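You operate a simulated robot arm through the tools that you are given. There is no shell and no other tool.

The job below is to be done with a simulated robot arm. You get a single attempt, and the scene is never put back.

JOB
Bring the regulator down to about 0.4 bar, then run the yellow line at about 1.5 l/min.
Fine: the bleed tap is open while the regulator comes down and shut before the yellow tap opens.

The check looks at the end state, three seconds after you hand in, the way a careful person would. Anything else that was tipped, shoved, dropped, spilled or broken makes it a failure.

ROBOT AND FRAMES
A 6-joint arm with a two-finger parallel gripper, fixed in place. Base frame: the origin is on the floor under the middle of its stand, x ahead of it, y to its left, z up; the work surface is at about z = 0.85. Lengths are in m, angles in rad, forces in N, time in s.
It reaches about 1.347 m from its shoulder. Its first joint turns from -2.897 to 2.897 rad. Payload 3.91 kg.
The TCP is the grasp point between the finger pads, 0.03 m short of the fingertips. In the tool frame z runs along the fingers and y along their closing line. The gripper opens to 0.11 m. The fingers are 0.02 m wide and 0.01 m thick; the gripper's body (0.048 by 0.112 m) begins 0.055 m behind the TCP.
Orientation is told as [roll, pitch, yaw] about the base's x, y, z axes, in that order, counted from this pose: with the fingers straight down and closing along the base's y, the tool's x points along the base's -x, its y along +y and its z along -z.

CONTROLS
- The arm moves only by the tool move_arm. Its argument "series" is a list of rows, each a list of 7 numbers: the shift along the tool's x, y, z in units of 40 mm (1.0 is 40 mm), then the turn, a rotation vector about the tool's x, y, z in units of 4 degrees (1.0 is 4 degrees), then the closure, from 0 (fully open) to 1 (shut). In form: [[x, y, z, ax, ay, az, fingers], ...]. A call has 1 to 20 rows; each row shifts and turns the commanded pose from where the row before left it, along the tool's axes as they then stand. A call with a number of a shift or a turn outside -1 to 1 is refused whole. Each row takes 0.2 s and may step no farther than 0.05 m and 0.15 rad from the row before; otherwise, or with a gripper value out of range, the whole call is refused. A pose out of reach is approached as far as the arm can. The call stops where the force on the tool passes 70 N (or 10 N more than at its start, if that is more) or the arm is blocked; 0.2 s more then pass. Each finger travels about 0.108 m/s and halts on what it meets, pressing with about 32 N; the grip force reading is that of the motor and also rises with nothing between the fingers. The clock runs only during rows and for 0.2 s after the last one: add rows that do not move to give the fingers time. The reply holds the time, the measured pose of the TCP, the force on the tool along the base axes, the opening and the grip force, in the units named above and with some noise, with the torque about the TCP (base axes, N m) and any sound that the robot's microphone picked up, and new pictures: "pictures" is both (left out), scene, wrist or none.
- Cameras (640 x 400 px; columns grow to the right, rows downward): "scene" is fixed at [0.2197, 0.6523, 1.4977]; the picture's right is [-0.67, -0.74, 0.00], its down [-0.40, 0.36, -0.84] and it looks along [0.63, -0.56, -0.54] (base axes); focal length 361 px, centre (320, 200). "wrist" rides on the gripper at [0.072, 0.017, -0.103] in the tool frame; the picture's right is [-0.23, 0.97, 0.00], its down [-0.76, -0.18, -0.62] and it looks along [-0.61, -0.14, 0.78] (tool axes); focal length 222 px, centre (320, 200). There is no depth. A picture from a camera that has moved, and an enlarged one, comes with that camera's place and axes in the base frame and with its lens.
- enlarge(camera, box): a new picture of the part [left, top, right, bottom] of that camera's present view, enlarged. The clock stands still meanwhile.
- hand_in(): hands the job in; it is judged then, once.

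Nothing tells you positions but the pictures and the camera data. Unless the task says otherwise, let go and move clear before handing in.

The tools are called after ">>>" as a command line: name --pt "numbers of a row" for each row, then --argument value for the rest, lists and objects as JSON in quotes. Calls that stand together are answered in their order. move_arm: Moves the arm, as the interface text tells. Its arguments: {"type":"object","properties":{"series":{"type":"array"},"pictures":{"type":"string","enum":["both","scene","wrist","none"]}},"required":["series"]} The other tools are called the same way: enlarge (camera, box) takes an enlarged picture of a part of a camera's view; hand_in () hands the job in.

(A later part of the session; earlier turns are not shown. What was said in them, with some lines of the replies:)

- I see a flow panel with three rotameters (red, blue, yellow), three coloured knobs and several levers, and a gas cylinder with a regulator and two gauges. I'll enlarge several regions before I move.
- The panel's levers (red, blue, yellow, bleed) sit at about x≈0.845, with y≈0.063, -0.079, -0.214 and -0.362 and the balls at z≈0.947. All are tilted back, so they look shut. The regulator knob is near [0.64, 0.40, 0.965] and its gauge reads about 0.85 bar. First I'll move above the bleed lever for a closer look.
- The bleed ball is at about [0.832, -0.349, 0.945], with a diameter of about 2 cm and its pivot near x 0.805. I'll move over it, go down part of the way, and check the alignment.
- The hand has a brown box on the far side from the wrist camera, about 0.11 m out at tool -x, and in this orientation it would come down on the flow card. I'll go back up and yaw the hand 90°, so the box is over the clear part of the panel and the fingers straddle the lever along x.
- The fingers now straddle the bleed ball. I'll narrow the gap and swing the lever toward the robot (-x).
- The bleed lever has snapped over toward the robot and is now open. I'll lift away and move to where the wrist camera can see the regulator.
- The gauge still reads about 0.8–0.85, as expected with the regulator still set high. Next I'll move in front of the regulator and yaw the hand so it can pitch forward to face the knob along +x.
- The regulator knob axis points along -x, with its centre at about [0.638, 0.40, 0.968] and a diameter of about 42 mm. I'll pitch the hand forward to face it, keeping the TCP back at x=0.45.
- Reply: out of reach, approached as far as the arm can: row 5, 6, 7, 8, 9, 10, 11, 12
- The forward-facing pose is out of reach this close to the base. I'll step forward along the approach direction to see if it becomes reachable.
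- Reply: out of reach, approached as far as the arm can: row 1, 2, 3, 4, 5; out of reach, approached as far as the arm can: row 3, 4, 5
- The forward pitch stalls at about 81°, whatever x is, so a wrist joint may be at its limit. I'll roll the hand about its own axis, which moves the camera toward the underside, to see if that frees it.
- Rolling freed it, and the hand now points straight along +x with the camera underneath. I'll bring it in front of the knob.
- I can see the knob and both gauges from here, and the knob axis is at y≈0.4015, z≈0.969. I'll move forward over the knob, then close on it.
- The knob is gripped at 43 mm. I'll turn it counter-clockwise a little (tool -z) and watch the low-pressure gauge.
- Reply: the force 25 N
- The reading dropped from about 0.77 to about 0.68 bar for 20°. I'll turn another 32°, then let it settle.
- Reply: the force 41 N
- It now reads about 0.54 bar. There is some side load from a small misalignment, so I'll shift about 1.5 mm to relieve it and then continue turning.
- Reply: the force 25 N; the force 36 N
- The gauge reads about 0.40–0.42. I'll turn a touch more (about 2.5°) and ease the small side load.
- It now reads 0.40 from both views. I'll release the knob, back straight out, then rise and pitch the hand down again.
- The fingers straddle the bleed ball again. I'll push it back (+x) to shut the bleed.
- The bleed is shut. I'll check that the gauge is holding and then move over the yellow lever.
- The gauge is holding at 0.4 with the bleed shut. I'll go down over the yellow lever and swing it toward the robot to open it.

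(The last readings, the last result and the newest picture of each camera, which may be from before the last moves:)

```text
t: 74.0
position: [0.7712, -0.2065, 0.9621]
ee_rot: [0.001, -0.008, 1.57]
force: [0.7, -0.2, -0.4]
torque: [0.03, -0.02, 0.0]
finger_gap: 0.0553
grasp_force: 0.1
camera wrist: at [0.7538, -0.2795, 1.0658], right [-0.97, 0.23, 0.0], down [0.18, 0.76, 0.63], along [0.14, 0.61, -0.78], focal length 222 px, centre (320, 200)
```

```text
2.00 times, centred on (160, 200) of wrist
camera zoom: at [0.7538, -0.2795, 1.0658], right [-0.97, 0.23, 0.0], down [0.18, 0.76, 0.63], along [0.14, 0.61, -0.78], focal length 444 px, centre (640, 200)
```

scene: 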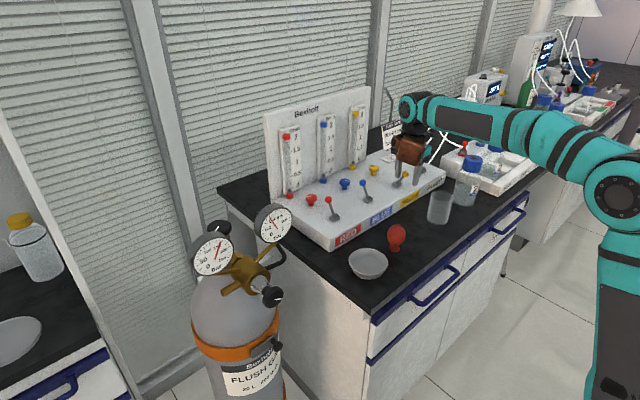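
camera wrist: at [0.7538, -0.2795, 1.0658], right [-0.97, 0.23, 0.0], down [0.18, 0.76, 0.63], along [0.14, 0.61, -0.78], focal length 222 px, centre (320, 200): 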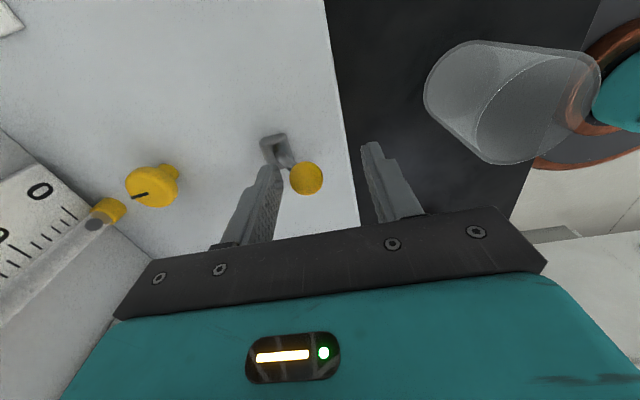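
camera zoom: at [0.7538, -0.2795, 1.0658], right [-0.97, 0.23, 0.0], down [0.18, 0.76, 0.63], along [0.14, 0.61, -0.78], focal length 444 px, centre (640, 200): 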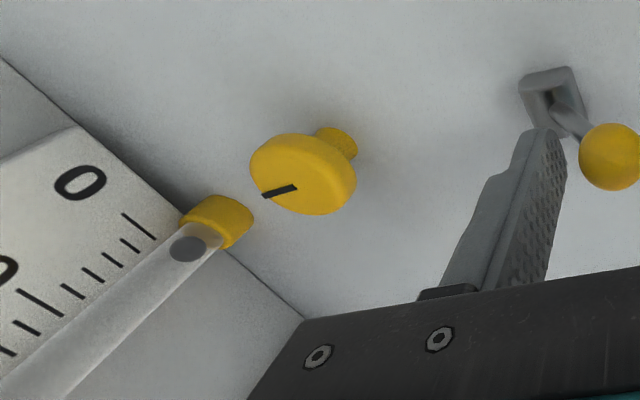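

The yellow tap is open but the float hasn't moved, so I need to open the yellow needle knob at about [0.904, -0.2105], with its head at z≈0.92. There's little room between the tube, the flow card and the hand's accessories, so I'll lift, move above the knob and yaw to about 60°. That leaves room for a counter-clockwise stroke.

>>> move_arm --pt "0 0 -0.9 0 0 0 0.45" --pt "0 0 -0.95 0 0 0 0.45" --pt "0 0 -0.95 0 0 0 0.45" --pt "0 0 -0.95 0 0 0 0.45" --pt "0.02 -0.83 0 0 0 0 0.45" --pt "0.02 -0.83 0 0 0 0 0.45" --pt "0.03 -0.83 0 0 0 0 0.45" --pt "0.03 -0.83 0 0 0 0 0.45" --pt "0 0 0 0 0 1 0.45" --pt "0 0 0 0 0 1 0.45" --pt "0 0 0 0 0 1 0.45" --pt "0 0 0 0 0 1 0.45" --pt "0 0 0 0 0 1 0.45" --pt "0 0 0 0 0 1 0.45" --pt "0 0 0 0 0 1 0.45" --pt "0 0 0 0 0 0 0.45"

>>> enlarge --camera "wrist" --box '[160, 0, 480, 200]'

>>> enlarge --camera "scene" --box '[330, 30, 490, 200]'

```text
t: 77.4
position: [0.9029, -0.2127, 1.1126]
ee_rot: [0.002, -0.008, 1.082]
force: [0.1, 0.2, -0.2]
torque: [-0.03, 0.01, 0.02]
finger_gap: 0.0602
grasp_force: 0.0
camera wrist: at [0.8546, -0.2684, 1.2162], right [-0.75, 0.66, 0.01], down [0.51, 0.58, 0.63], along [0.41, 0.48, -0.78], focal length 222 px, centre (320, 200)
```

scene: 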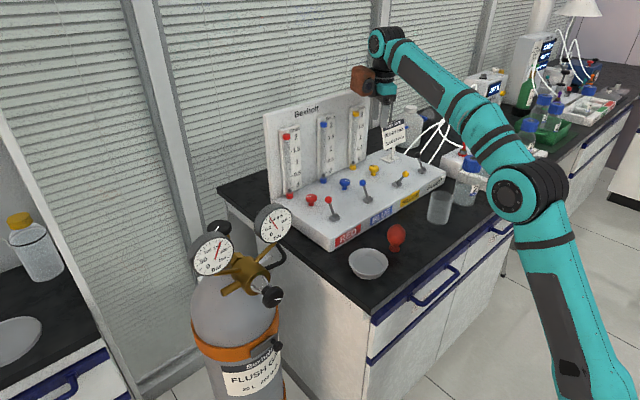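
wrist: 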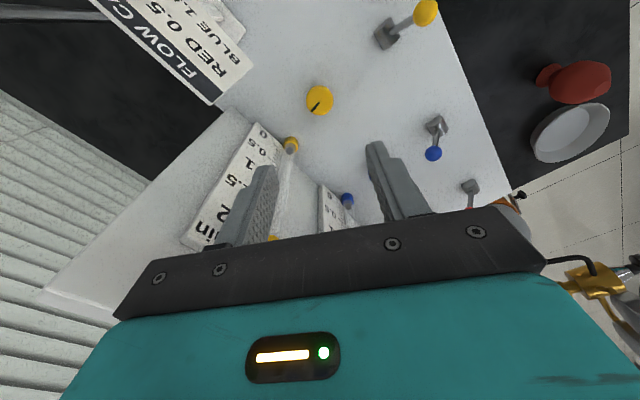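

```text
2.00 times, centred on (320, 100) of wrist
camera zoom: at [0.8546, -0.2684, 1.2162], right [-0.75, 0.66, 0.01], down [0.51, 0.58, 0.63], along [0.41, 0.48, -0.78], focal length 444 px, centre (320, 400)
```

zoom: 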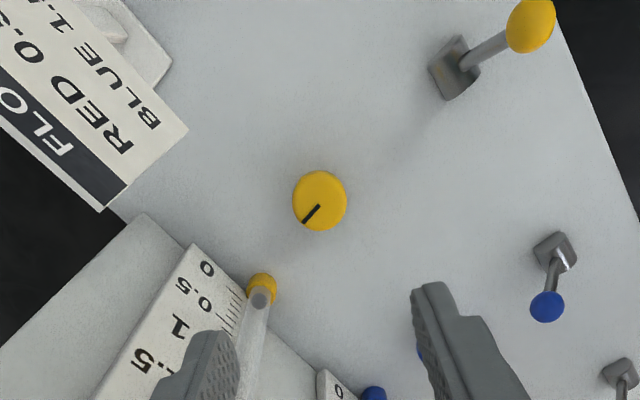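

```text
2.35 times, centred on (410, 115) of scene
camera zoom: at [0.2197, 0.6523, 1.4977], right [-0.67, -0.74, 0.0], down [-0.4, 0.36, -0.84], along [0.63, -0.56, -0.54], focal length 849 px, centre (108, 400)
```

zoom: 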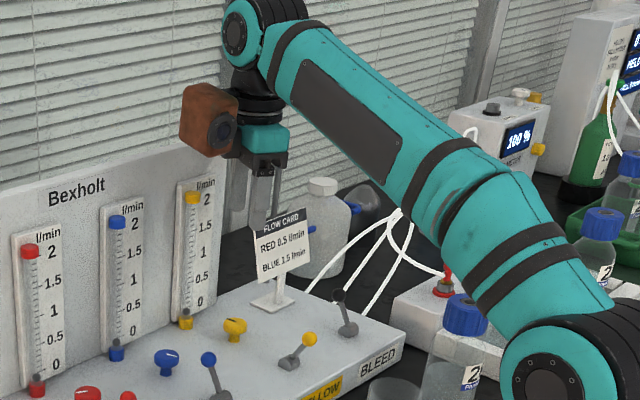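

>>> move_arm --pt "-0.07 0.01 0.75 0 0 0 0.45" --pt "0 0 0.8 0 0 0 0.45" --pt "0 0 0.8 0 0 0 0.45" --pt "0 0 0.8 0 0 0 0.45" --pt "0 0 0.6 0 0 0 0.45" --pt "0 0 0 0 0 0 0.45"

>>> enlarge --camera "wrist" --box '[160, 20, 480, 220]'

>>> enlarge --camera "scene" --box '[310, 60, 450, 210]'

```text
t: 78.8
position: [0.9045, -0.2076, 0.9605]
ee_rot: [0.003, -0.006, 1.082]
force: [-0.6, 0.1, 0.2]
torque: [-0.01, 0.0, -0.02]
finger_gap: 0.0605
grasp_force: 0.1
camera wrist: at [0.8558, -0.2647, 1.0652], right [-0.75, 0.66, 0.0], down [0.51, 0.58, 0.63], along [0.41, 0.48, -0.78], focal length 222 px, centre (320, 200)
```

scene: 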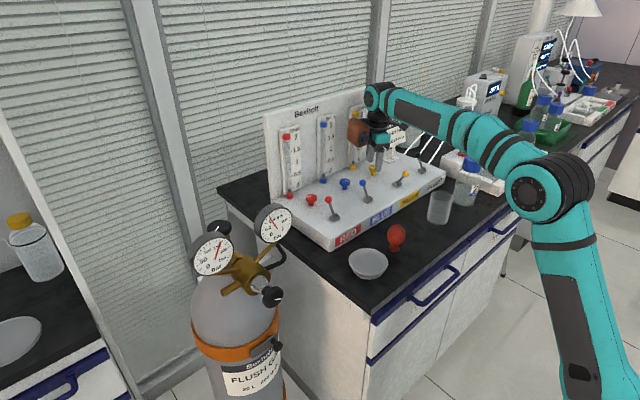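
wrist: 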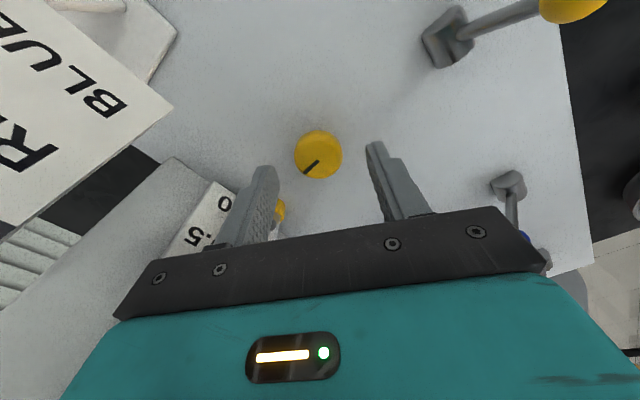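

```text
2.00 times, centred on (320, 120) of wrist
camera zoom: at [0.8558, -0.2647, 1.0652], right [-0.75, 0.66, 0.0], down [0.51, 0.58, 0.63], along [0.41, 0.48, -0.78], focal length 444 px, centre (320, 360)
```

zoom: 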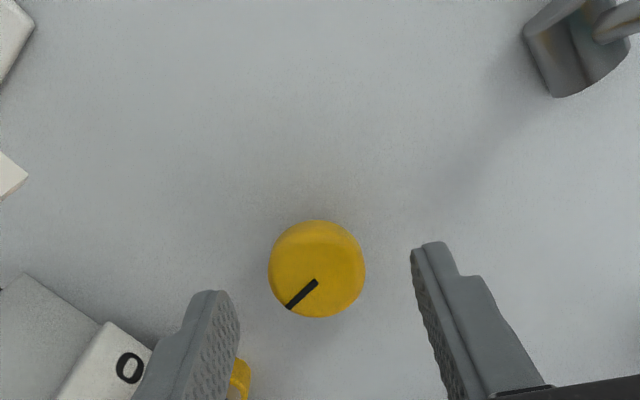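

```text
2.67 times, centred on (380, 135) of scene
camera zoom: at [0.2197, 0.6523, 1.4977], right [-0.67, -0.74, 0.0], down [-0.4, 0.36, -0.84], along [0.63, -0.56, -0.54], focal length 962 px, centre (160, 373)
```

zoom: 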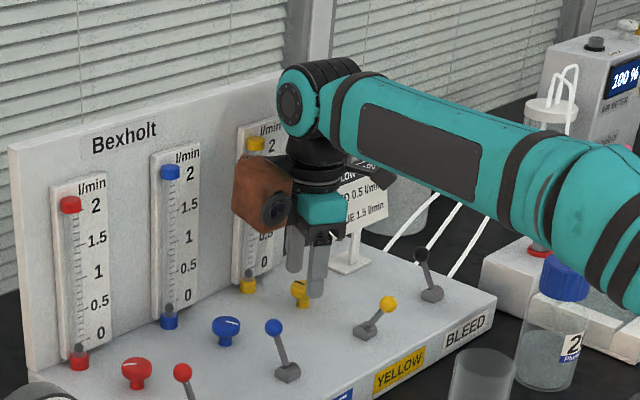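

>>> move_arm --pt "0.08 0 0.55 0 0 0 0.45" --pt "0 0 0 0 0 0 0.6" --pt "0 0 0 0 0 0 1" --pt "0 0 0 0 0 0 1" --pt "0 0 0 0 0 0 1"

>>> enlarge --camera "wrist" --box '[160, 40, 480, 240]'

```text
t: 80.0
position: [0.9041, -0.2111, 0.9398]
ee_rot: [0.003, -0.006, 1.081]
force: [24.8, -10.8, 10.4]
torque: [-0.2, -0.58, -0.02]
finger_gap: 0.0335
grasp_force: 44.4
camera wrist: at [0.8547, -0.2679, 1.0435], right [-0.75, 0.66, 0.0], down [0.51, 0.58, 0.63], along [0.41, 0.48, -0.78], focal length 222 px, centre (320, 200)
```

scene: 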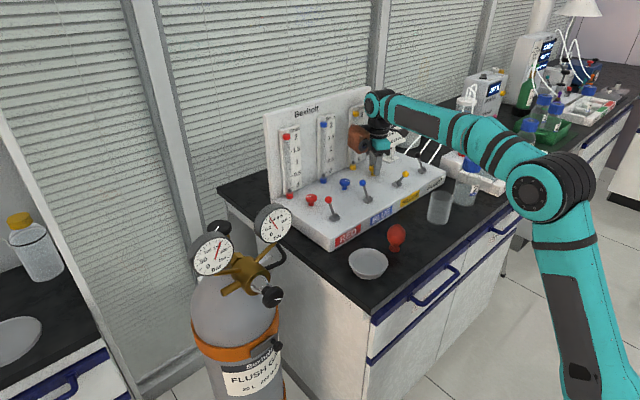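
wrist: 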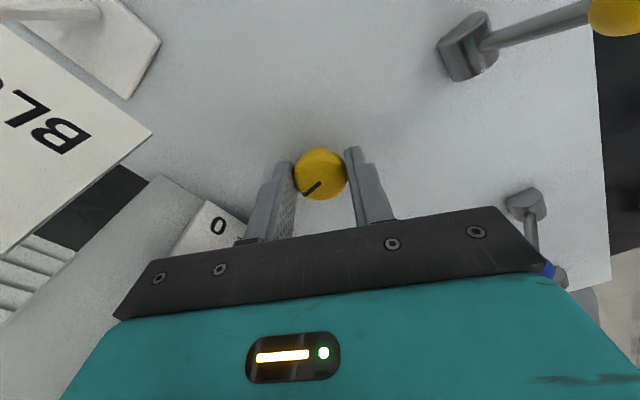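

```text
2.00 times, centred on (320, 140) of wrist
camera zoom: at [0.8547, -0.2679, 1.0435], right [-0.75, 0.66, 0.0], down [0.51, 0.58, 0.63], along [0.41, 0.48, -0.78], focal length 444 px, centre (320, 320)
```

zoom: 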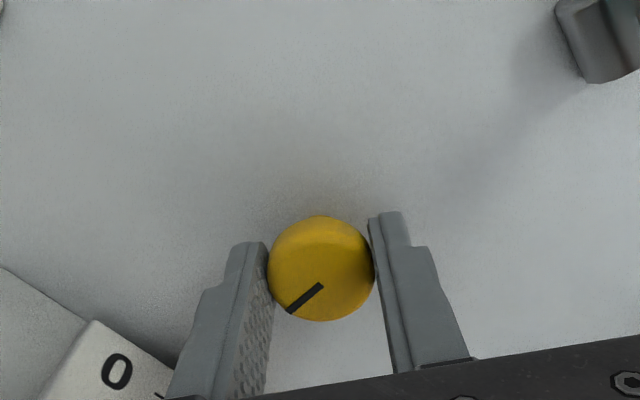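

>>> move_arm --pt "0 -0.06 0 0 0 0 1" --pt "0 0 0 0 0 0 1" --pictures "none"

```text
t: 80.6
position: [0.9046, -0.2111, 0.9397]
ee_rot: [0.003, -0.008, 1.082]
force: [-17.8, 0.8, -1.3]
torque: [0.17, -0.35, 0.02]
finger_gap: 0.0333
grasp_force: 44.9
```

>>> move_arm --pt "0 0.022 0 0 0 -1 1" --pt "0 0 0 0 0 -1 1" --pt "0 0 0 0 0 -1 1" --pt "0 0 0 0 0 -1 1" --pt "0 0 0 0 0 -1 1" --pt "0 0 0 0 0 0 1" --pt "0 0 0 0 0 0 1"

>>> enlarge --camera "scene" --box '[310, 60, 450, 210]'

>>> enlarge --camera "wrist" --box '[60, 80, 380, 280]'

```text
t: 82.2
position: [0.9053, -0.2112, 0.9389]
ee_rot: [0.002, -0.009, 1.433]
force: [-8.4, -4.1, -7.6]
torque: [-0.01, 0.2, 0.0]
finger_gap: 0.0336
grasp_force: 45.0
camera wrist: at [0.8777, -0.2815, 1.0434], right [-0.93, 0.36, 0.0], down [0.28, 0.72, 0.63], along [0.22, 0.59, -0.78], focal length 222 px, centre (320, 200)
```

scene: 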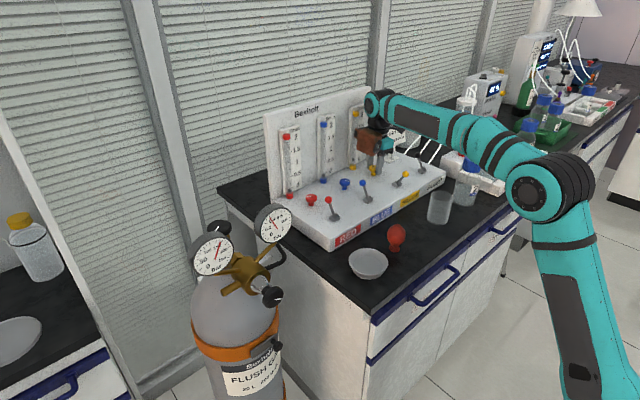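
wrist: 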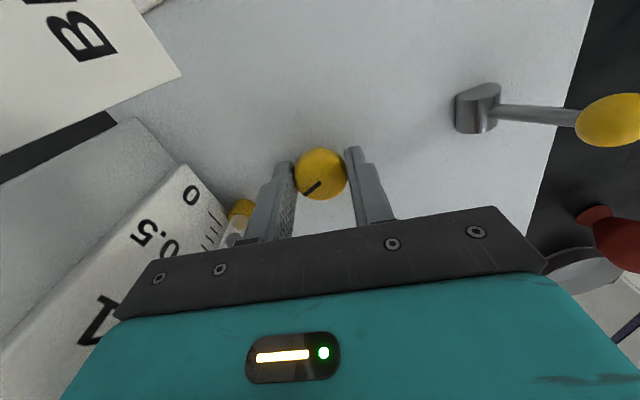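

```text
2.67 times, centred on (380, 135) of scene
camera zoom: at [0.2197, 0.6523, 1.4977], right [-0.67, -0.74, 0.0], down [-0.4, 0.36, -0.84], along [0.63, -0.56, -0.54], focal length 962 px, centre (160, 373)
```

zoom: 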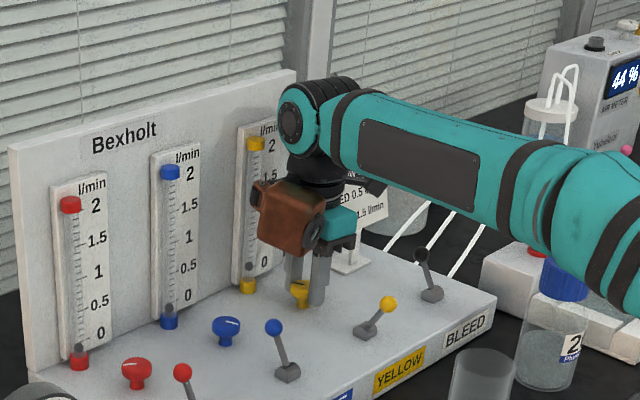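

```text
2.00 times, centred on (220, 180) of wrist
camera zoom: at [0.8777, -0.2815, 1.0434], right [-0.93, 0.36, 0.0], down [0.28, 0.72, 0.63], along [0.22, 0.59, -0.78], focal length 444 px, centre (520, 240)
```

zoom: 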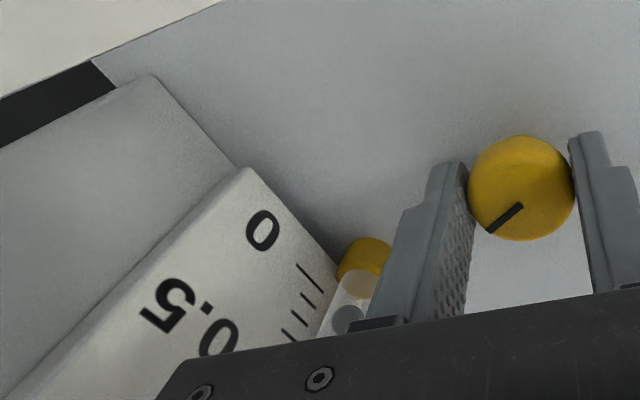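

>>> enlarge --camera "scene" --box '[335, 100, 385, 180]'

>>> enlarge --camera "scene" --box '[440, 60, 560, 130]'

>>> enlarge --camera "scene" --box '[250, 200, 298, 246]'

```text
5.00 times, centred on (360, 140) of scene
camera zoom: at [0.2197, 0.6523, 1.4977], right [-0.67, -0.74, 0.0], down [-0.4, 0.36, -0.84], along [0.63, -0.56, -0.54], focal length 1804 px, centre (120, 500)
```

zoom: 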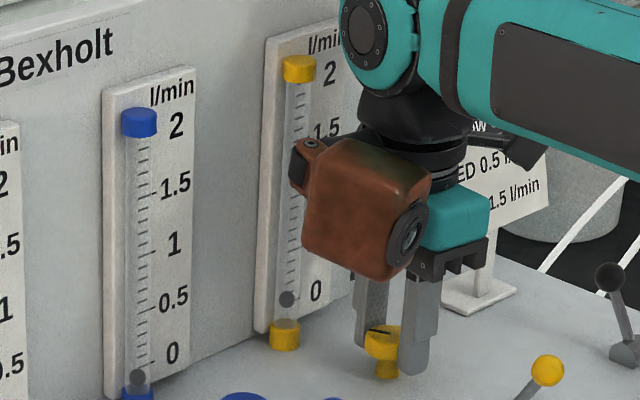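

```text
5.33 times, centred on (500, 95) of scene
camera zoom: at [0.2197, 0.6523, 1.4977], right [-0.67, -0.74, 0.0], down [-0.4, 0.36, -0.84], along [0.63, -0.56, -0.54], focal length 1925 px, centre (-640, 760)
```

zoom: 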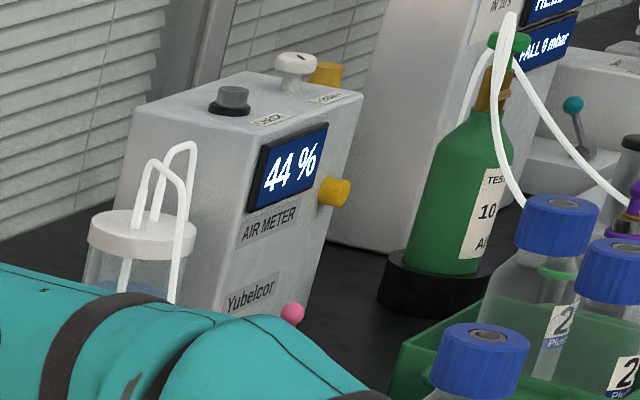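

```text
8.70 times, centred on (274, 223) of scene
camera zoom: at [0.2197, 0.6523, 1.4977], right [-0.67, -0.74, 0.0], down [-0.4, 0.36, -0.84], along [0.63, -0.56, -0.54], focal length 3138 px, centre (720, -0)
```

zoom: 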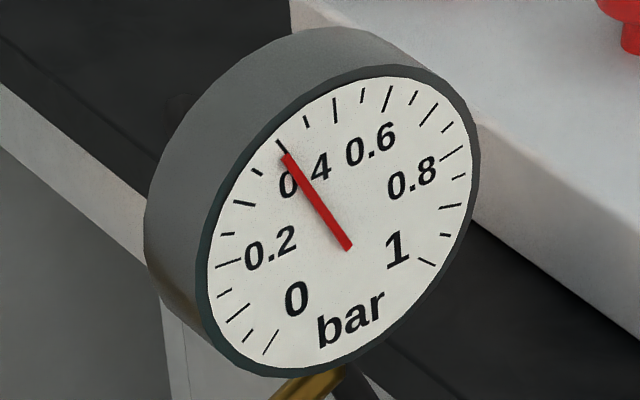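

Flow has started: the float is slightly up, and the air meter on the line has begun falling from 100% as gas enters. I'll keep opening to about yaw 98°.

>>> move_arm --pt "0 0 0 0 0 -1 1" --pt "0 0 0 0 0 -1 1" --pt "0 0 0 0 0 -1 1" --pt "0 0 0 0 0 -1 1" --pt "0 0 0 0 0 0 1" --pt "0 0 0 0 0 0 1"

>>> enlarge --camera "scene" --box '[335, 100, 385, 180]'

>>> enlarge --camera "scene" --box '[440, 60, 560, 130]'

>>> enlarge --camera "wrist" --box '[60, 80, 380, 280]'

```text
t: 83.6
position: [0.9044, -0.212, 0.9404]
ee_rot: [-0.004, -0.009, 1.712]
force: [2.0, -9.2, -8.5]
torque: [-0.22, -0.1, 0.03]
finger_gap: 0.0334
grasp_force: 45.2
camera wrist: at [0.8982, -0.2861, 1.0434], right [-1.0, 0.09, 0.0], down [0.07, 0.77, 0.63], along [0.06, 0.63, -0.78], focal length 222 px, centre (320, 200)
```

scene: 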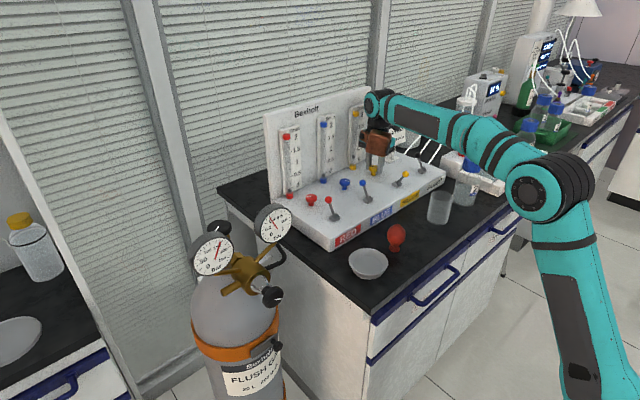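
wrist: 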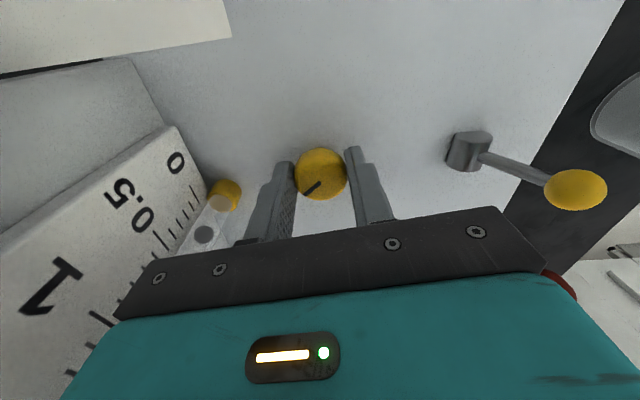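

```text
5.00 times, centred on (360, 140) of scene
camera zoom: at [0.2197, 0.6523, 1.4977], right [-0.67, -0.74, 0.0], down [-0.4, 0.36, -0.84], along [0.63, -0.56, -0.54], focal length 1804 px, centre (120, 500)
```

zoom: 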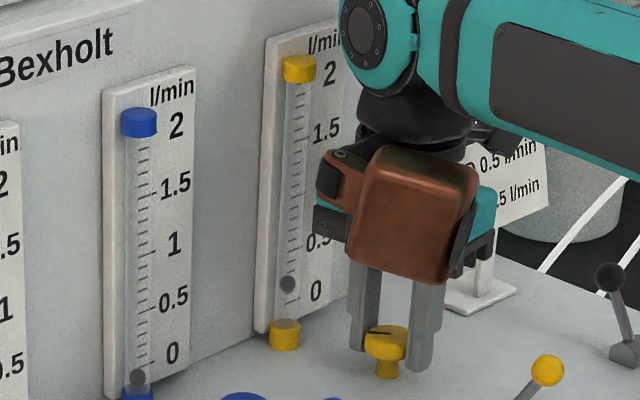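

```text
5.33 times, centred on (500, 95) of scene
camera zoom: at [0.2197, 0.6523, 1.4977], right [-0.67, -0.74, 0.0], down [-0.4, 0.36, -0.84], along [0.63, -0.56, -0.54], focal length 1925 px, centre (-640, 760)
```

zoom: 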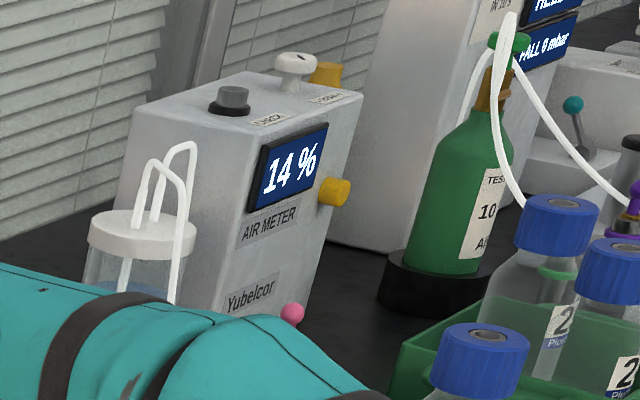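

```text
2.00 times, centred on (220, 180) of wrist
camera zoom: at [0.8982, -0.2861, 1.0434], right [-1.0, 0.09, 0.0], down [0.07, 0.77, 0.63], along [0.06, 0.63, -0.78], focal length 444 px, centre (520, 240)
```

zoom: 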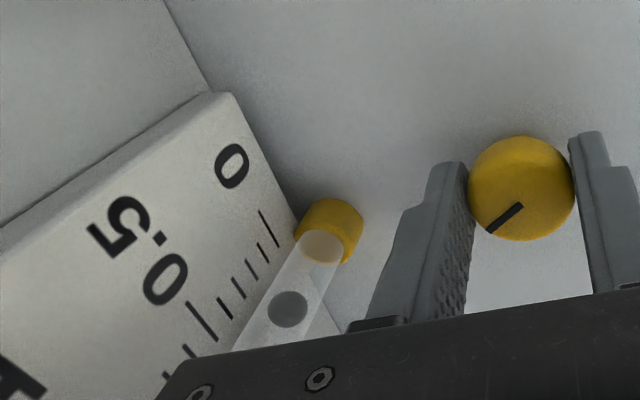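

About 0.25 l/min after 36°, so roughly 180° in total will be needed. I'll ratchet: open the fingers, swing back 38°, re-grip and turn again.

>>> move_arm --pt "0 0 0 0 0 0 0.6" --pt "0 0 0 0 0 0 0.45" --pt "0 0 0 0 0 1 0.45" --pt "0 0 0 0 0 1 0.45" --pt "0 0 0 0 0 1 0.45" --pt "0 0 0 0 0 1 0.45" --pt "0 0 0 0 0 1 0.45" --pt "0 0 0 0 0 1 0.45" --pt "0 0 0 0 0 1 0.45" --pt "0 0 0 0 0 1 0.45" --pt "0 0 0 0 0 1 0.45" --pt "0 0 0 0 0 0.5 0.45" --pt "0 0 0 0 0 0 0.6" --pt "0 0 0 0 0 0 1" --pt "0 0 0 0 0 0 1" --pt "0 0 0 0 0 0 1"

>>> enlarge --camera "wrist" --box '[160, 40, 480, 240]'

```text
t: 87.0
position: [0.9043, -0.211, 0.941]
ee_rot: [0.002, -0.006, 1.048]
force: [-11.8, 2.8, -4.1]
torque: [0.05, 0.27, 0.0]
finger_gap: 0.0334
grasp_force: 44.8
camera wrist: at [0.8533, -0.2658, 1.0443], right [-0.73, 0.68, 0.01], down [0.53, 0.57, 0.63], along [0.43, 0.46, -0.78], focal length 222 px, centre (320, 200)
```

scene: 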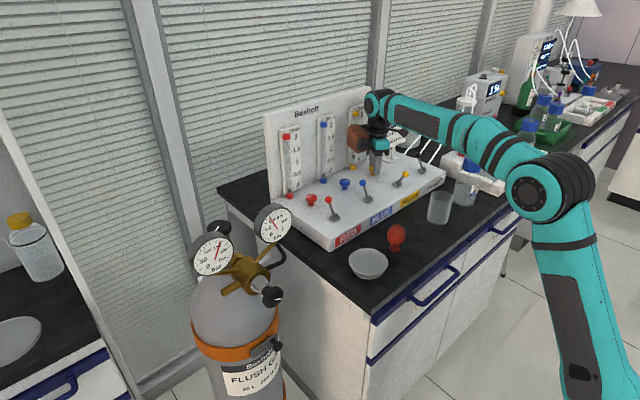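
wrist: 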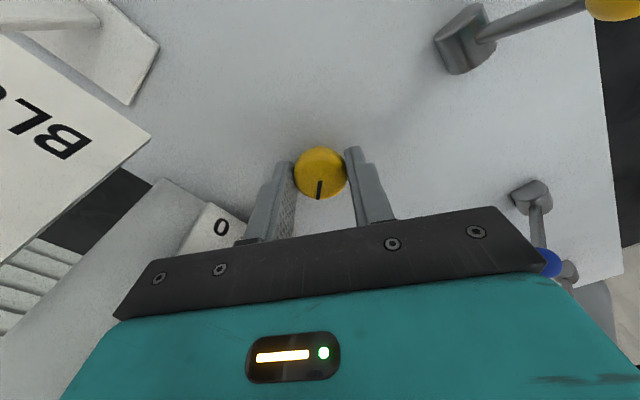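

```text
2.00 times, centred on (320, 140) of wrist
camera zoom: at [0.8533, -0.2658, 1.0443], right [-0.73, 0.68, 0.01], down [0.53, 0.57, 0.63], along [0.43, 0.46, -0.78], focal length 444 px, centre (320, 320)
```

zoom: 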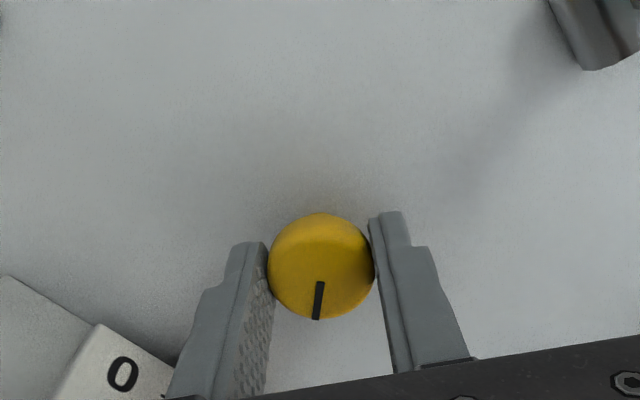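

Re-gripped, with the mark confirming the knob stayed put. Now I'll turn another 38°.

>>> move_arm --pt "0 0 0 0 0 -1 1" --pt "0 0 0 0 0 -1 1" --pt "0 0 0 0 0 -1 1" --pt "0 0 0 0 0 -1 1" --pt "0 0 0 0 0 -1 1" --pt "0 0 0 0 0 -1 1" --pt "0 0 0 0 0 -1 1" --pt "0 0 0 0 0 -1 1" --pt "0 0 0 0 0 -1 1" --pt "0 0 0 0 0 -0.5 1" --pt "0 0 0 0 0 0 1" --pt "0 0 0 0 0 0 1" --pictures "wrist"

>>> enlarge --camera "scene" --box '[335, 100, 385, 180]'

>>> enlarge --camera "scene" --box '[440, 60, 560, 130]'

```text
t: 89.6
position: [0.9048, -0.2123, 0.9404]
ee_rot: [-0.001, -0.007, 1.711]
force: [2.5, -0.3, 0.3]
torque: [-0.07, -0.14, 0.01]
finger_gap: 0.0335
grasp_force: 44.8
camera wrist: at [0.8981, -0.2856, 1.0442], right [-1.0, 0.09, 0.0], down [0.07, 0.77, 0.63], along [0.06, 0.63, -0.78], focal length 222 px, centre (320, 200)
```

wrist: 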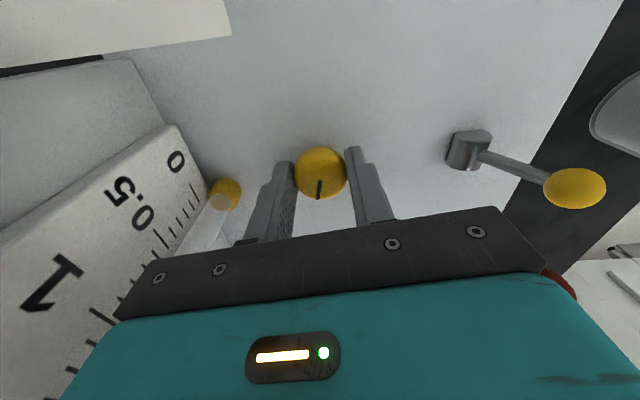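

```text
5.00 times, centred on (360, 140) of scene
camera zoom: at [0.2197, 0.6523, 1.4977], right [-0.67, -0.74, 0.0], down [-0.4, 0.36, -0.84], along [0.63, -0.56, -0.54], focal length 1804 px, centre (120, 500)
```

zoom: 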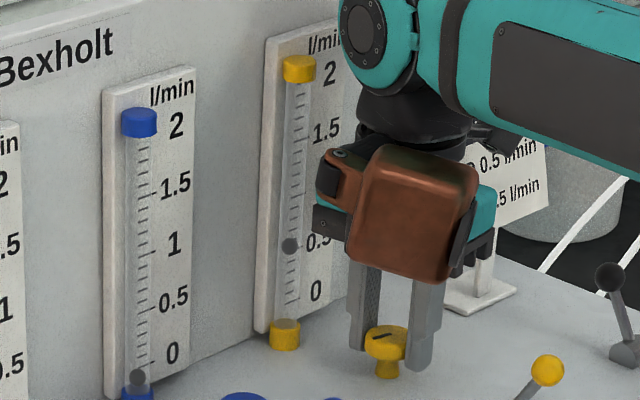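

```text
5.33 times, centred on (500, 95) of scene
camera zoom: at [0.2197, 0.6523, 1.4977], right [-0.67, -0.74, 0.0], down [-0.4, 0.36, -0.84], along [0.63, -0.56, -0.54], focal length 1925 px, centre (-640, 760)
```

zoom: 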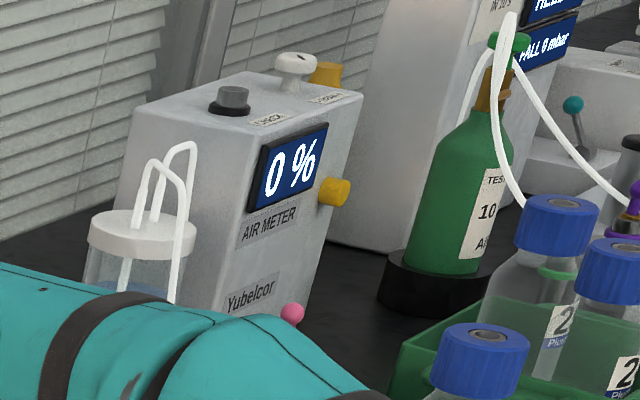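

The flow is about 0.63 l/min after 74°. I'll do another ratchet stroke.

>>> move_arm --pt "0 0 0 0 0 0 0.6" --pt "0 0 0 0 0 0 0.45" --pt "0 0 0 0 0 1 0.45" --pt "0 0 0 0 0 1 0.45" --pt "0 0 0 0 0 1 0.45" --pt "0 0 0 0 0 1 0.45" --pt "0 0 0 0 0 1 0.45" --pt "0 0 0 0 0 1 0.45" --pt "0 0 0 0 0 1 0.45" --pt "0 0 0 0 0 1 0.45" --pt "0 0 0 0 0 1 0.45" --pt "0 0 0 0 0 0.5 0.45" --pt "0 0 0 0 0 0 0.6" --pt "0 0 0 0 0 0 1" --pt "0 0 0 0 0 0 1" --pt "0 0 0 0 0 0 1" --pt "0 0 0 0 0 -1 1" --pt "0 0 0 0 0 -1 1" --pt "0 0 0 0 0 -1 1" --pt "0 0 0 0 0 -1 1" --pictures "none"

>>> move_arm --pt "0 0 0 0 0 -1 1" --pt "0 0 0 0 0 -1 1" --pt "0 0 0 0 0 -1 1" --pt "0 0 0 0 0 -1 1" --pt "0 0 0 0 0 -1 1" --pt "0 0 0 0 0 -0.5 1" --pt "0 0 0 0 0 0 1" --pt "0 0 0 0 0 0 1" --pictures "wrist"

>>> enlarge --camera "scene" --box '[335, 100, 385, 180]'

>>> enlarge --camera "scene" --box '[250, 200, 298, 246]'

```text
t: 93.8
position: [0.9053, -0.2122, 0.9396]
ee_rot: [0.002, -0.009, 1.328]
force: [2.7, 0.4, 2.0]
torque: [-0.24, 0.03, -0.02]
finger_gap: 0.0334
grasp_force: 45.5
```

```text
t: 95.6
position: [0.9053, -0.2098, 0.9414]
ee_rot: [-0.001, -0.007, 1.712]
force: [8.2, 1.9, 7.0]
torque: [0.07, -0.14, -0.01]
finger_gap: 0.0336
grasp_force: 45.0
camera wrist: at [0.8981, -0.2855, 1.0441], right [-1.0, 0.09, 0.0], down [0.07, 0.77, 0.63], along [0.06, 0.63, -0.78], focal length 222 px, centre (320, 200)
```

wrist: 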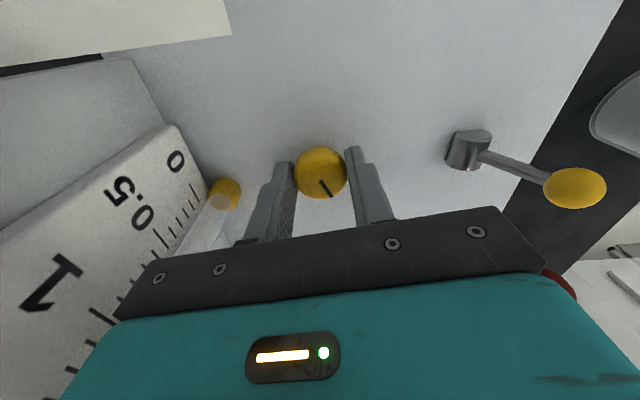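

```text
5.00 times, centred on (360, 140) of scene
camera zoom: at [0.2197, 0.6523, 1.4977], right [-0.67, -0.74, 0.0], down [-0.4, 0.36, -0.84], along [0.63, -0.56, -0.54], focal length 1804 px, centre (120, 500)
```

zoom: 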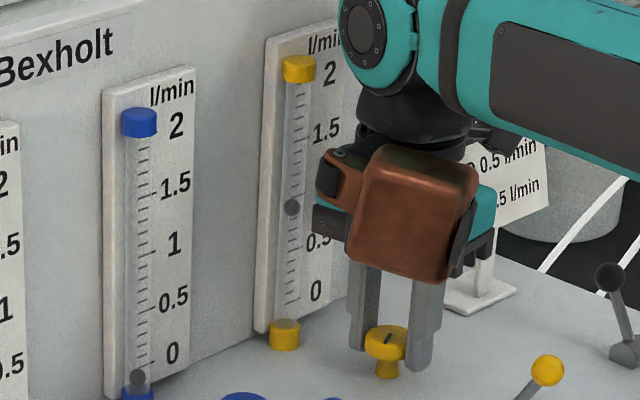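

```text
8.70 times, centred on (274, 223) of scene
camera zoom: at [0.2197, 0.6523, 1.4977], right [-0.67, -0.74, 0.0], down [-0.4, 0.36, -0.84], along [0.63, -0.56, -0.54], focal length 3138 px, centre (720, -0)
```

zoom: 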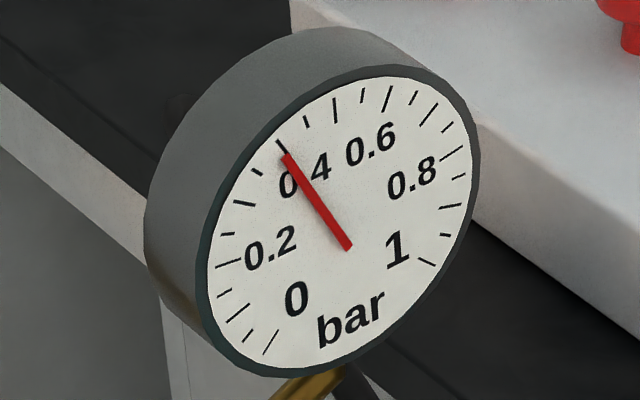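

Now about 1.0 l/min. Next stroke.

>>> move_arm --pt "0 0 0 0 0 0 0.6" --pt "0 0 0 0 0 0 0.45" --pt "0 0 0 0 0 1 0.45" --pt "0 0 0 0 0 1 0.45" --pt "0 0 0 0 0 1 0.45" --pt "0 0 0 0 0 1 0.45" --pt "0 0 0 0 0 1 0.45" --pt "0 0 0 0 0 1 0.45" --pt "0 0 0 0 0 1 0.45" --pt "0 0 0 0 0 1 0.45" --pt "0 0 0 0 0 1 0.45" --pt "0 0 0 0 0 0.5 0.45" --pt "0 0 0 0 0 0 0.6" --pt "0 0 0 0 0 0 1" --pt "0 0 0 0 0 0 1" --pt "0 0 0 0 0 0 1" --pt "0 0 0 0 0 -1 1" --pt "0 0 0 0 0 -1 1" --pt "0 0 0 0 0 -1 1" --pt "0 0 0 0 0 -1 1" --pictures "none"

>>> move_arm --pt "0 0 0 0 0 -1 1" --pt "0 0 0 0 0 -1 1" --pt "0 0 0 0 0 -1 1" --pt "0 0 0 0 0 -1 1" --pt "0 0 0 0 0 -1 1" --pt "0 0 0 0 0 -0.5 1" --pt "0 0 0 0 0 0 1" --pt "0 0 0 0 0 0 1" --pictures "wrist"

>>> enlarge --camera "scene" --box '[335, 100, 385, 180]'

```text
t: 99.8
position: [0.9058, -0.2129, 0.94]
ee_rot: [0.0, -0.007, 1.328]
force: [-6.3, 2.3, -2.0]
torque: [-0.29, 0.2, 0.06]
finger_gap: 0.0336
grasp_force: 45.0
```

```text
t: 101.6
position: [0.9045, -0.21, 0.9406]
ee_rot: [-0.002, -0.007, 1.713]
force: [11.4, -5.4, 5.9]
torque: [-0.12, -0.28, -0.02]
finger_gap: 0.0335
grasp_force: 44.7
camera wrist: at [0.8981, -0.2858, 1.044], right [-1.0, 0.09, 0.0], down [0.07, 0.77, 0.63], along [0.06, 0.63, -0.78], focal length 222 px, centre (320, 200)
```

wrist: 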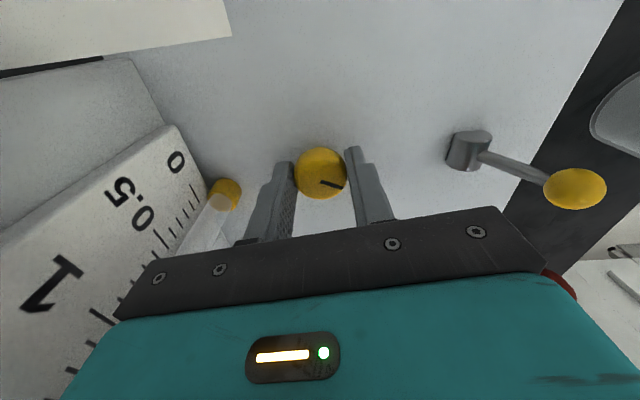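

```text
5.00 times, centred on (360, 140) of scene
camera zoom: at [0.2197, 0.6523, 1.4977], right [-0.67, -0.74, 0.0], down [-0.4, 0.36, -0.84], along [0.63, -0.56, -0.54], focal length 1804 px, centre (120, 500)
```

zoom: 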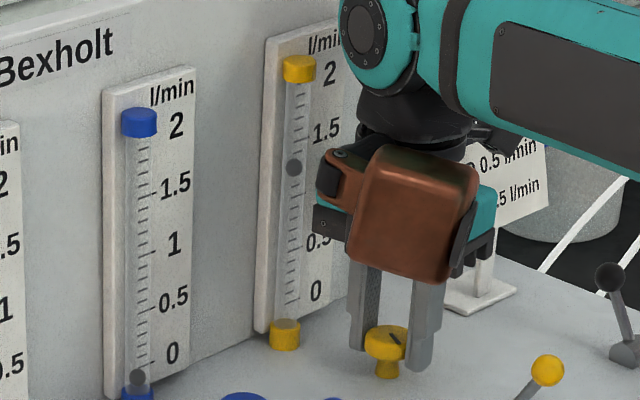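

About 1.37 l/min. I'll do a short final stroke of about 13.5°.

>>> move_arm --pt "0 0 0 0 0 0 0.6" --pt "0 0 0 0 0 0 0.45" --pt "0 0 0 0 0 1 0.45" --pt "0 0 0 0 0 1 0.45" --pt "0 0 0 0 0 1 0.45" --pt "0 0 0 0 0 1 0.45" --pt "0 0 0 0 0 1 0.45" --pt "0 0 0 0 0 0 0.6" --pt "0 0 0 0 0 0 1" --pt "0 0 0 0 0 0 1" --pt "0 0 0 0 0 0 1" --pt "0 0 0 0 0 -1 1" --pt "0 0 0 0 0 -1 1" --pt "0 0 0 0 0 -1 1" --pt "0 0 0 0 0 -0.3 1" --pt "0 0 0 0 0 0 1" --pt "0 0 0 0 0 0 1" --pt "0 0 0 0 0 0 1" --pictures "wrist"

>>> enlarge --camera "scene" --box '[335, 100, 385, 180]'

>>> enlarge --camera "scene" --box '[345, 105, 371, 175]'

```text
t: 105.4
position: [0.9054, -0.2115, 0.9403]
ee_rot: [0.0, -0.007, 1.594]
force: [10.7, -1.2, 2.2]
torque: [0.03, -0.23, -0.01]
finger_gap: 0.0336
grasp_force: 45.4
camera wrist: at [0.8892, -0.2843, 1.0438], right [-0.98, 0.21, 0.0], down [0.16, 0.76, 0.63], along [0.13, 0.62, -0.78], focal length 222 px, centre (320, 200)
```

wrist: 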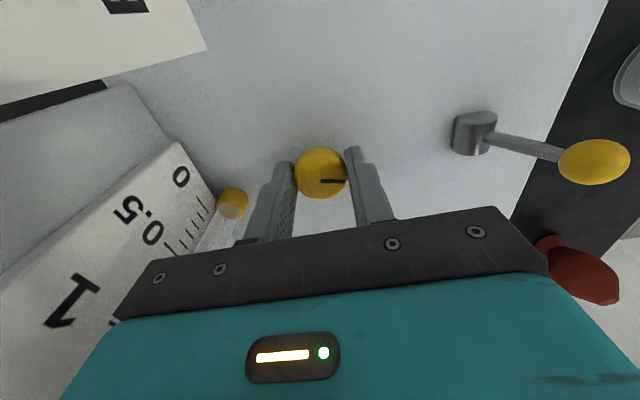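

```text
5.00 times, centred on (360, 140) of scene
camera zoom: at [0.2197, 0.6523, 1.4977], right [-0.67, -0.74, 0.0], down [-0.4, 0.36, -0.84], along [0.63, -0.56, -0.54], focal length 1804 px, centre (120, 500)
```

zoom: 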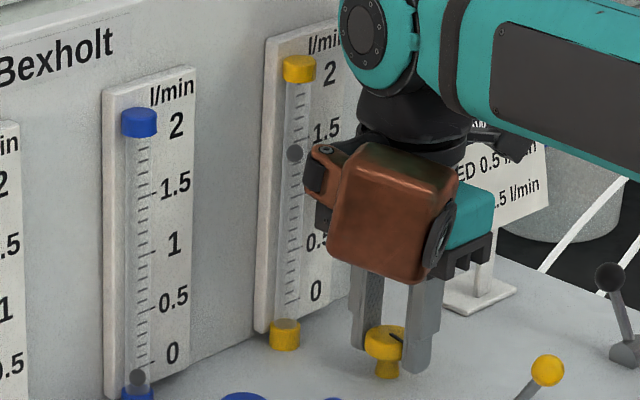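

```text
5.71 times, centred on (358, 140) of scene
camera zoom: at [0.2197, 0.6523, 1.4977], right [-0.67, -0.74, 0.0], down [-0.4, 0.36, -0.84], along [0.63, -0.56, -0.54], focal length 2062 px, centre (103, 543)
```

zoom: 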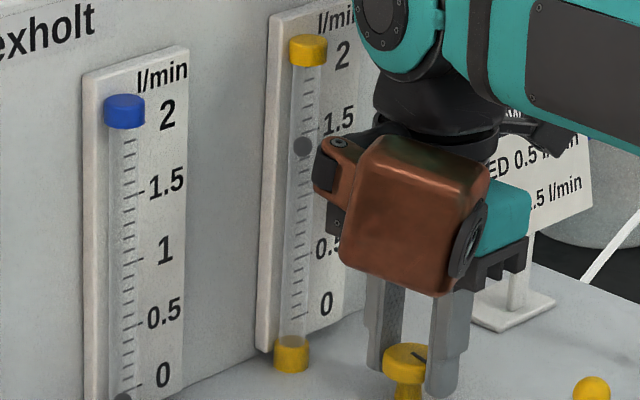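

The float is now level with 1.5 l/min. I'll release the knob, rise straight up and back away before the final checks.

>>> move_arm --pt "0 0 0 0 0 0 0.6" --pt "0 0 0 0 0 0 0.45" --pt "0 0 0 0 0 0 0.45" --pt "0 0 -0.6 0 0 0 0.45" --pt "0 0 -0.9 0 0 0 0.45" --pt "0 0 -1 0 0 0 0.45" --pt "0 0 -1 0 0 0 0.45" --pt "0 0 -1 0 0 0 0.45" --pt "0 0 -1 0 0 0 0.45" --pt "0 0.9 -0.5 0 0 0 0.45" --pt "0 1 0 0 0 0 0.45" --pt "0 1 0 0 0 0 0.45" --pt "0 1 0 0 0 0 0.45" --pt "0 1 0 0 0 0 0.45" --pt "0 1 0 0 0 0 0.45" --pt "0 0 0 0 0 0 0.45"

>>> enlarge --camera "scene" --box '[335, 100, 385, 180]'

>>> enlarge --camera "scene" --box '[250, 200, 298, 246]'

>>> enlarge --camera "scene" --box '[260, 80, 460, 250]'

```text
t: 108.8
position: [0.666, -0.2172, 1.1766]
ee_rot: [0.001, -0.008, 1.591]
force: [-0.2, -0.1, 0.7]
torque: [0.01, 0.0, 0.01]
finger_gap: 0.0602
grasp_force: 0.1
out of reach, approached as far as the arm can: row 9
camera wrist: at [0.6507, -0.2907, 1.2811], right [-0.98, 0.21, 0.0], down [0.16, 0.76, 0.63], along [0.13, 0.62, -0.78], focal length 222 px, centre (320, 200)
```

scene: 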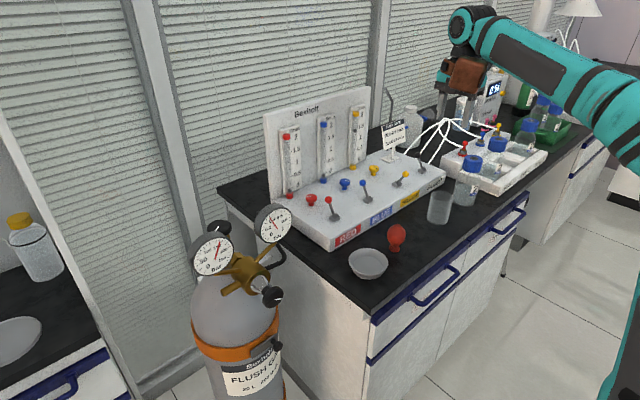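
wrist: 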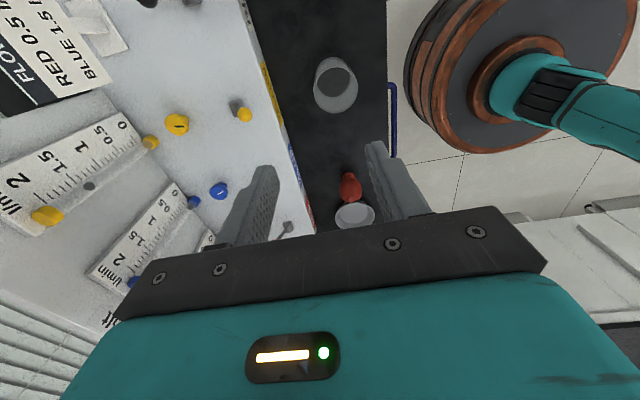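

```text
5.00 times, centred on (360, 140) of scene
camera zoom: at [0.2197, 0.6523, 1.4977], right [-0.67, -0.74, 0.0], down [-0.4, 0.36, -0.84], along [0.63, -0.56, -0.54], focal length 1804 px, centre (120, 500)
```

zoom: 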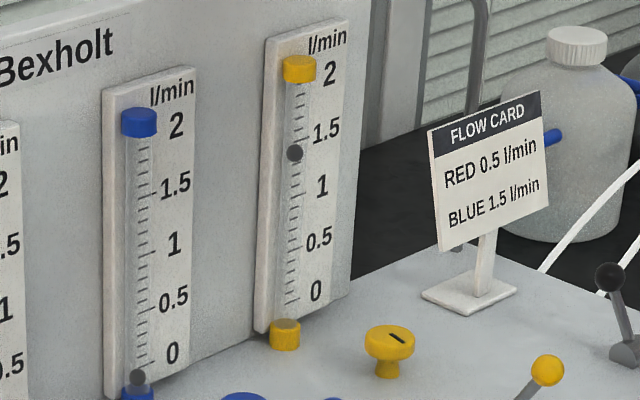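

```text
8.70 times, centred on (274, 223) of scene
camera zoom: at [0.2197, 0.6523, 1.4977], right [-0.67, -0.74, 0.0], down [-0.4, 0.36, -0.84], along [0.63, -0.56, -0.54], focal length 3138 px, centre (720, -0)
```

zoom: 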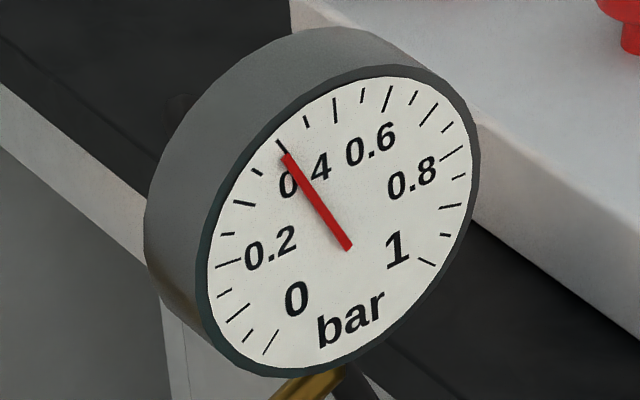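

```text
2.35 times, centred on (360, 165) of scene
camera zoom: at [0.2197, 0.6523, 1.4977], right [-0.67, -0.74, 0.0], down [-0.4, 0.36, -0.84], along [0.63, -0.56, -0.54], focal length 849 px, centre (226, 282)
```

zoom: 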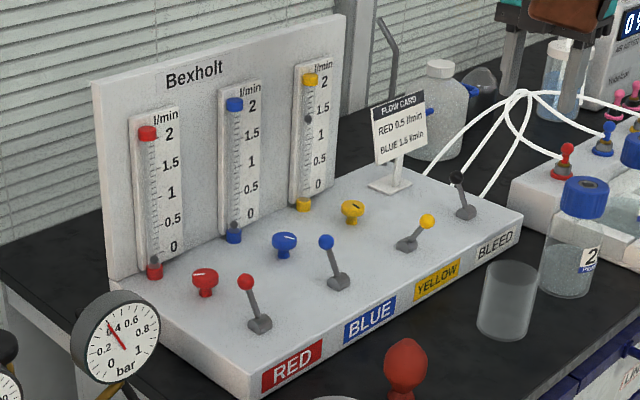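

>>> enlarge --camera "wrist" --box '[0, 90, 180, 240]'

>>> enlarge --camera "scene" --box '[344, 105, 374, 165]'

```text
2.67 times, centred on (90, 165) of wrist
camera zoom: at [0.6507, -0.2907, 1.2811], right [-0.98, 0.21, 0.0], down [0.16, 0.76, 0.63], along [0.13, 0.62, -0.78], focal length 592 px, centre (933, 293)
```

zoom: 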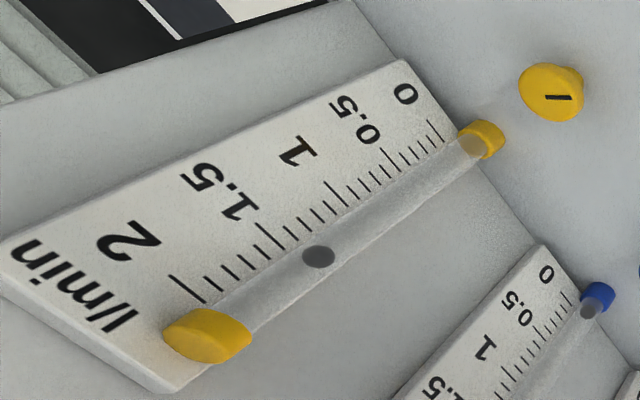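

```text
6.67 times, centred on (359, 135) of scene
camera zoom: at [0.2197, 0.6523, 1.4977], right [-0.67, -0.74, 0.0], down [-0.4, 0.36, -0.84], along [0.63, -0.56, -0.54], focal length 2406 px, centre (60, 633)
```

zoom: 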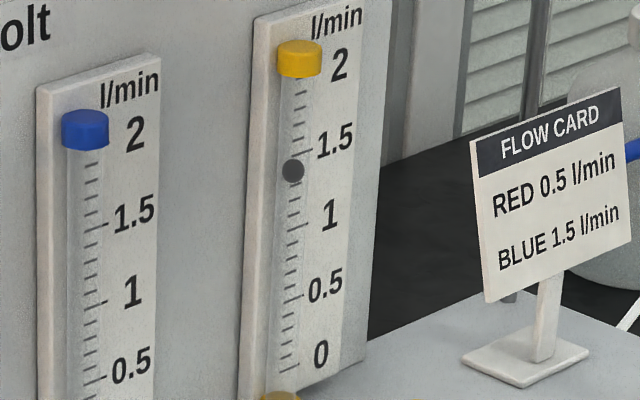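

The final checks look right:
- **Pressure:** the gauge holds at 0.40 bar.
- **Bleed:** the lever is shut.
- **Yellow line:** the tap is open with the float at about 1.5 l/min.
- **Red and blue:** both are still at zero.
- **Surroundings:** the card, dish, bulb and cup are where they started, and the hand is clear.

I'm handing in now.

>>> hand_in

```text
The job is handed in.
```

The regulator is down to about 0.40 bar, and the yellow line is running at about 1.5 l/min. Both are my readings from the camera pictures.

1. **Bleed opened:** I opened the bleed tap before touching the regulator.
2. **Regulator lowered:** I turned the regulator down from about 0.77 bar. The gauge stayed at 0.40 after I let go of the knob, after the bleed was shut, and with gas flowing.
3. **Bleed shut:** I shut the bleed tap before opening the yellow tap.
4. **Yellow line set:** I opened the yellow tap and turned its knob until the float sat level with the 1.5 mark.

Red and blue are still at zero, and I saw nothing knocked or moved. The arm had let go and was clear of the bench before I handed in.

The air meter on the bench fell from 100% to 0% after the yellow line started. I took that to be the flush gas pushing air out, but I did not check it.
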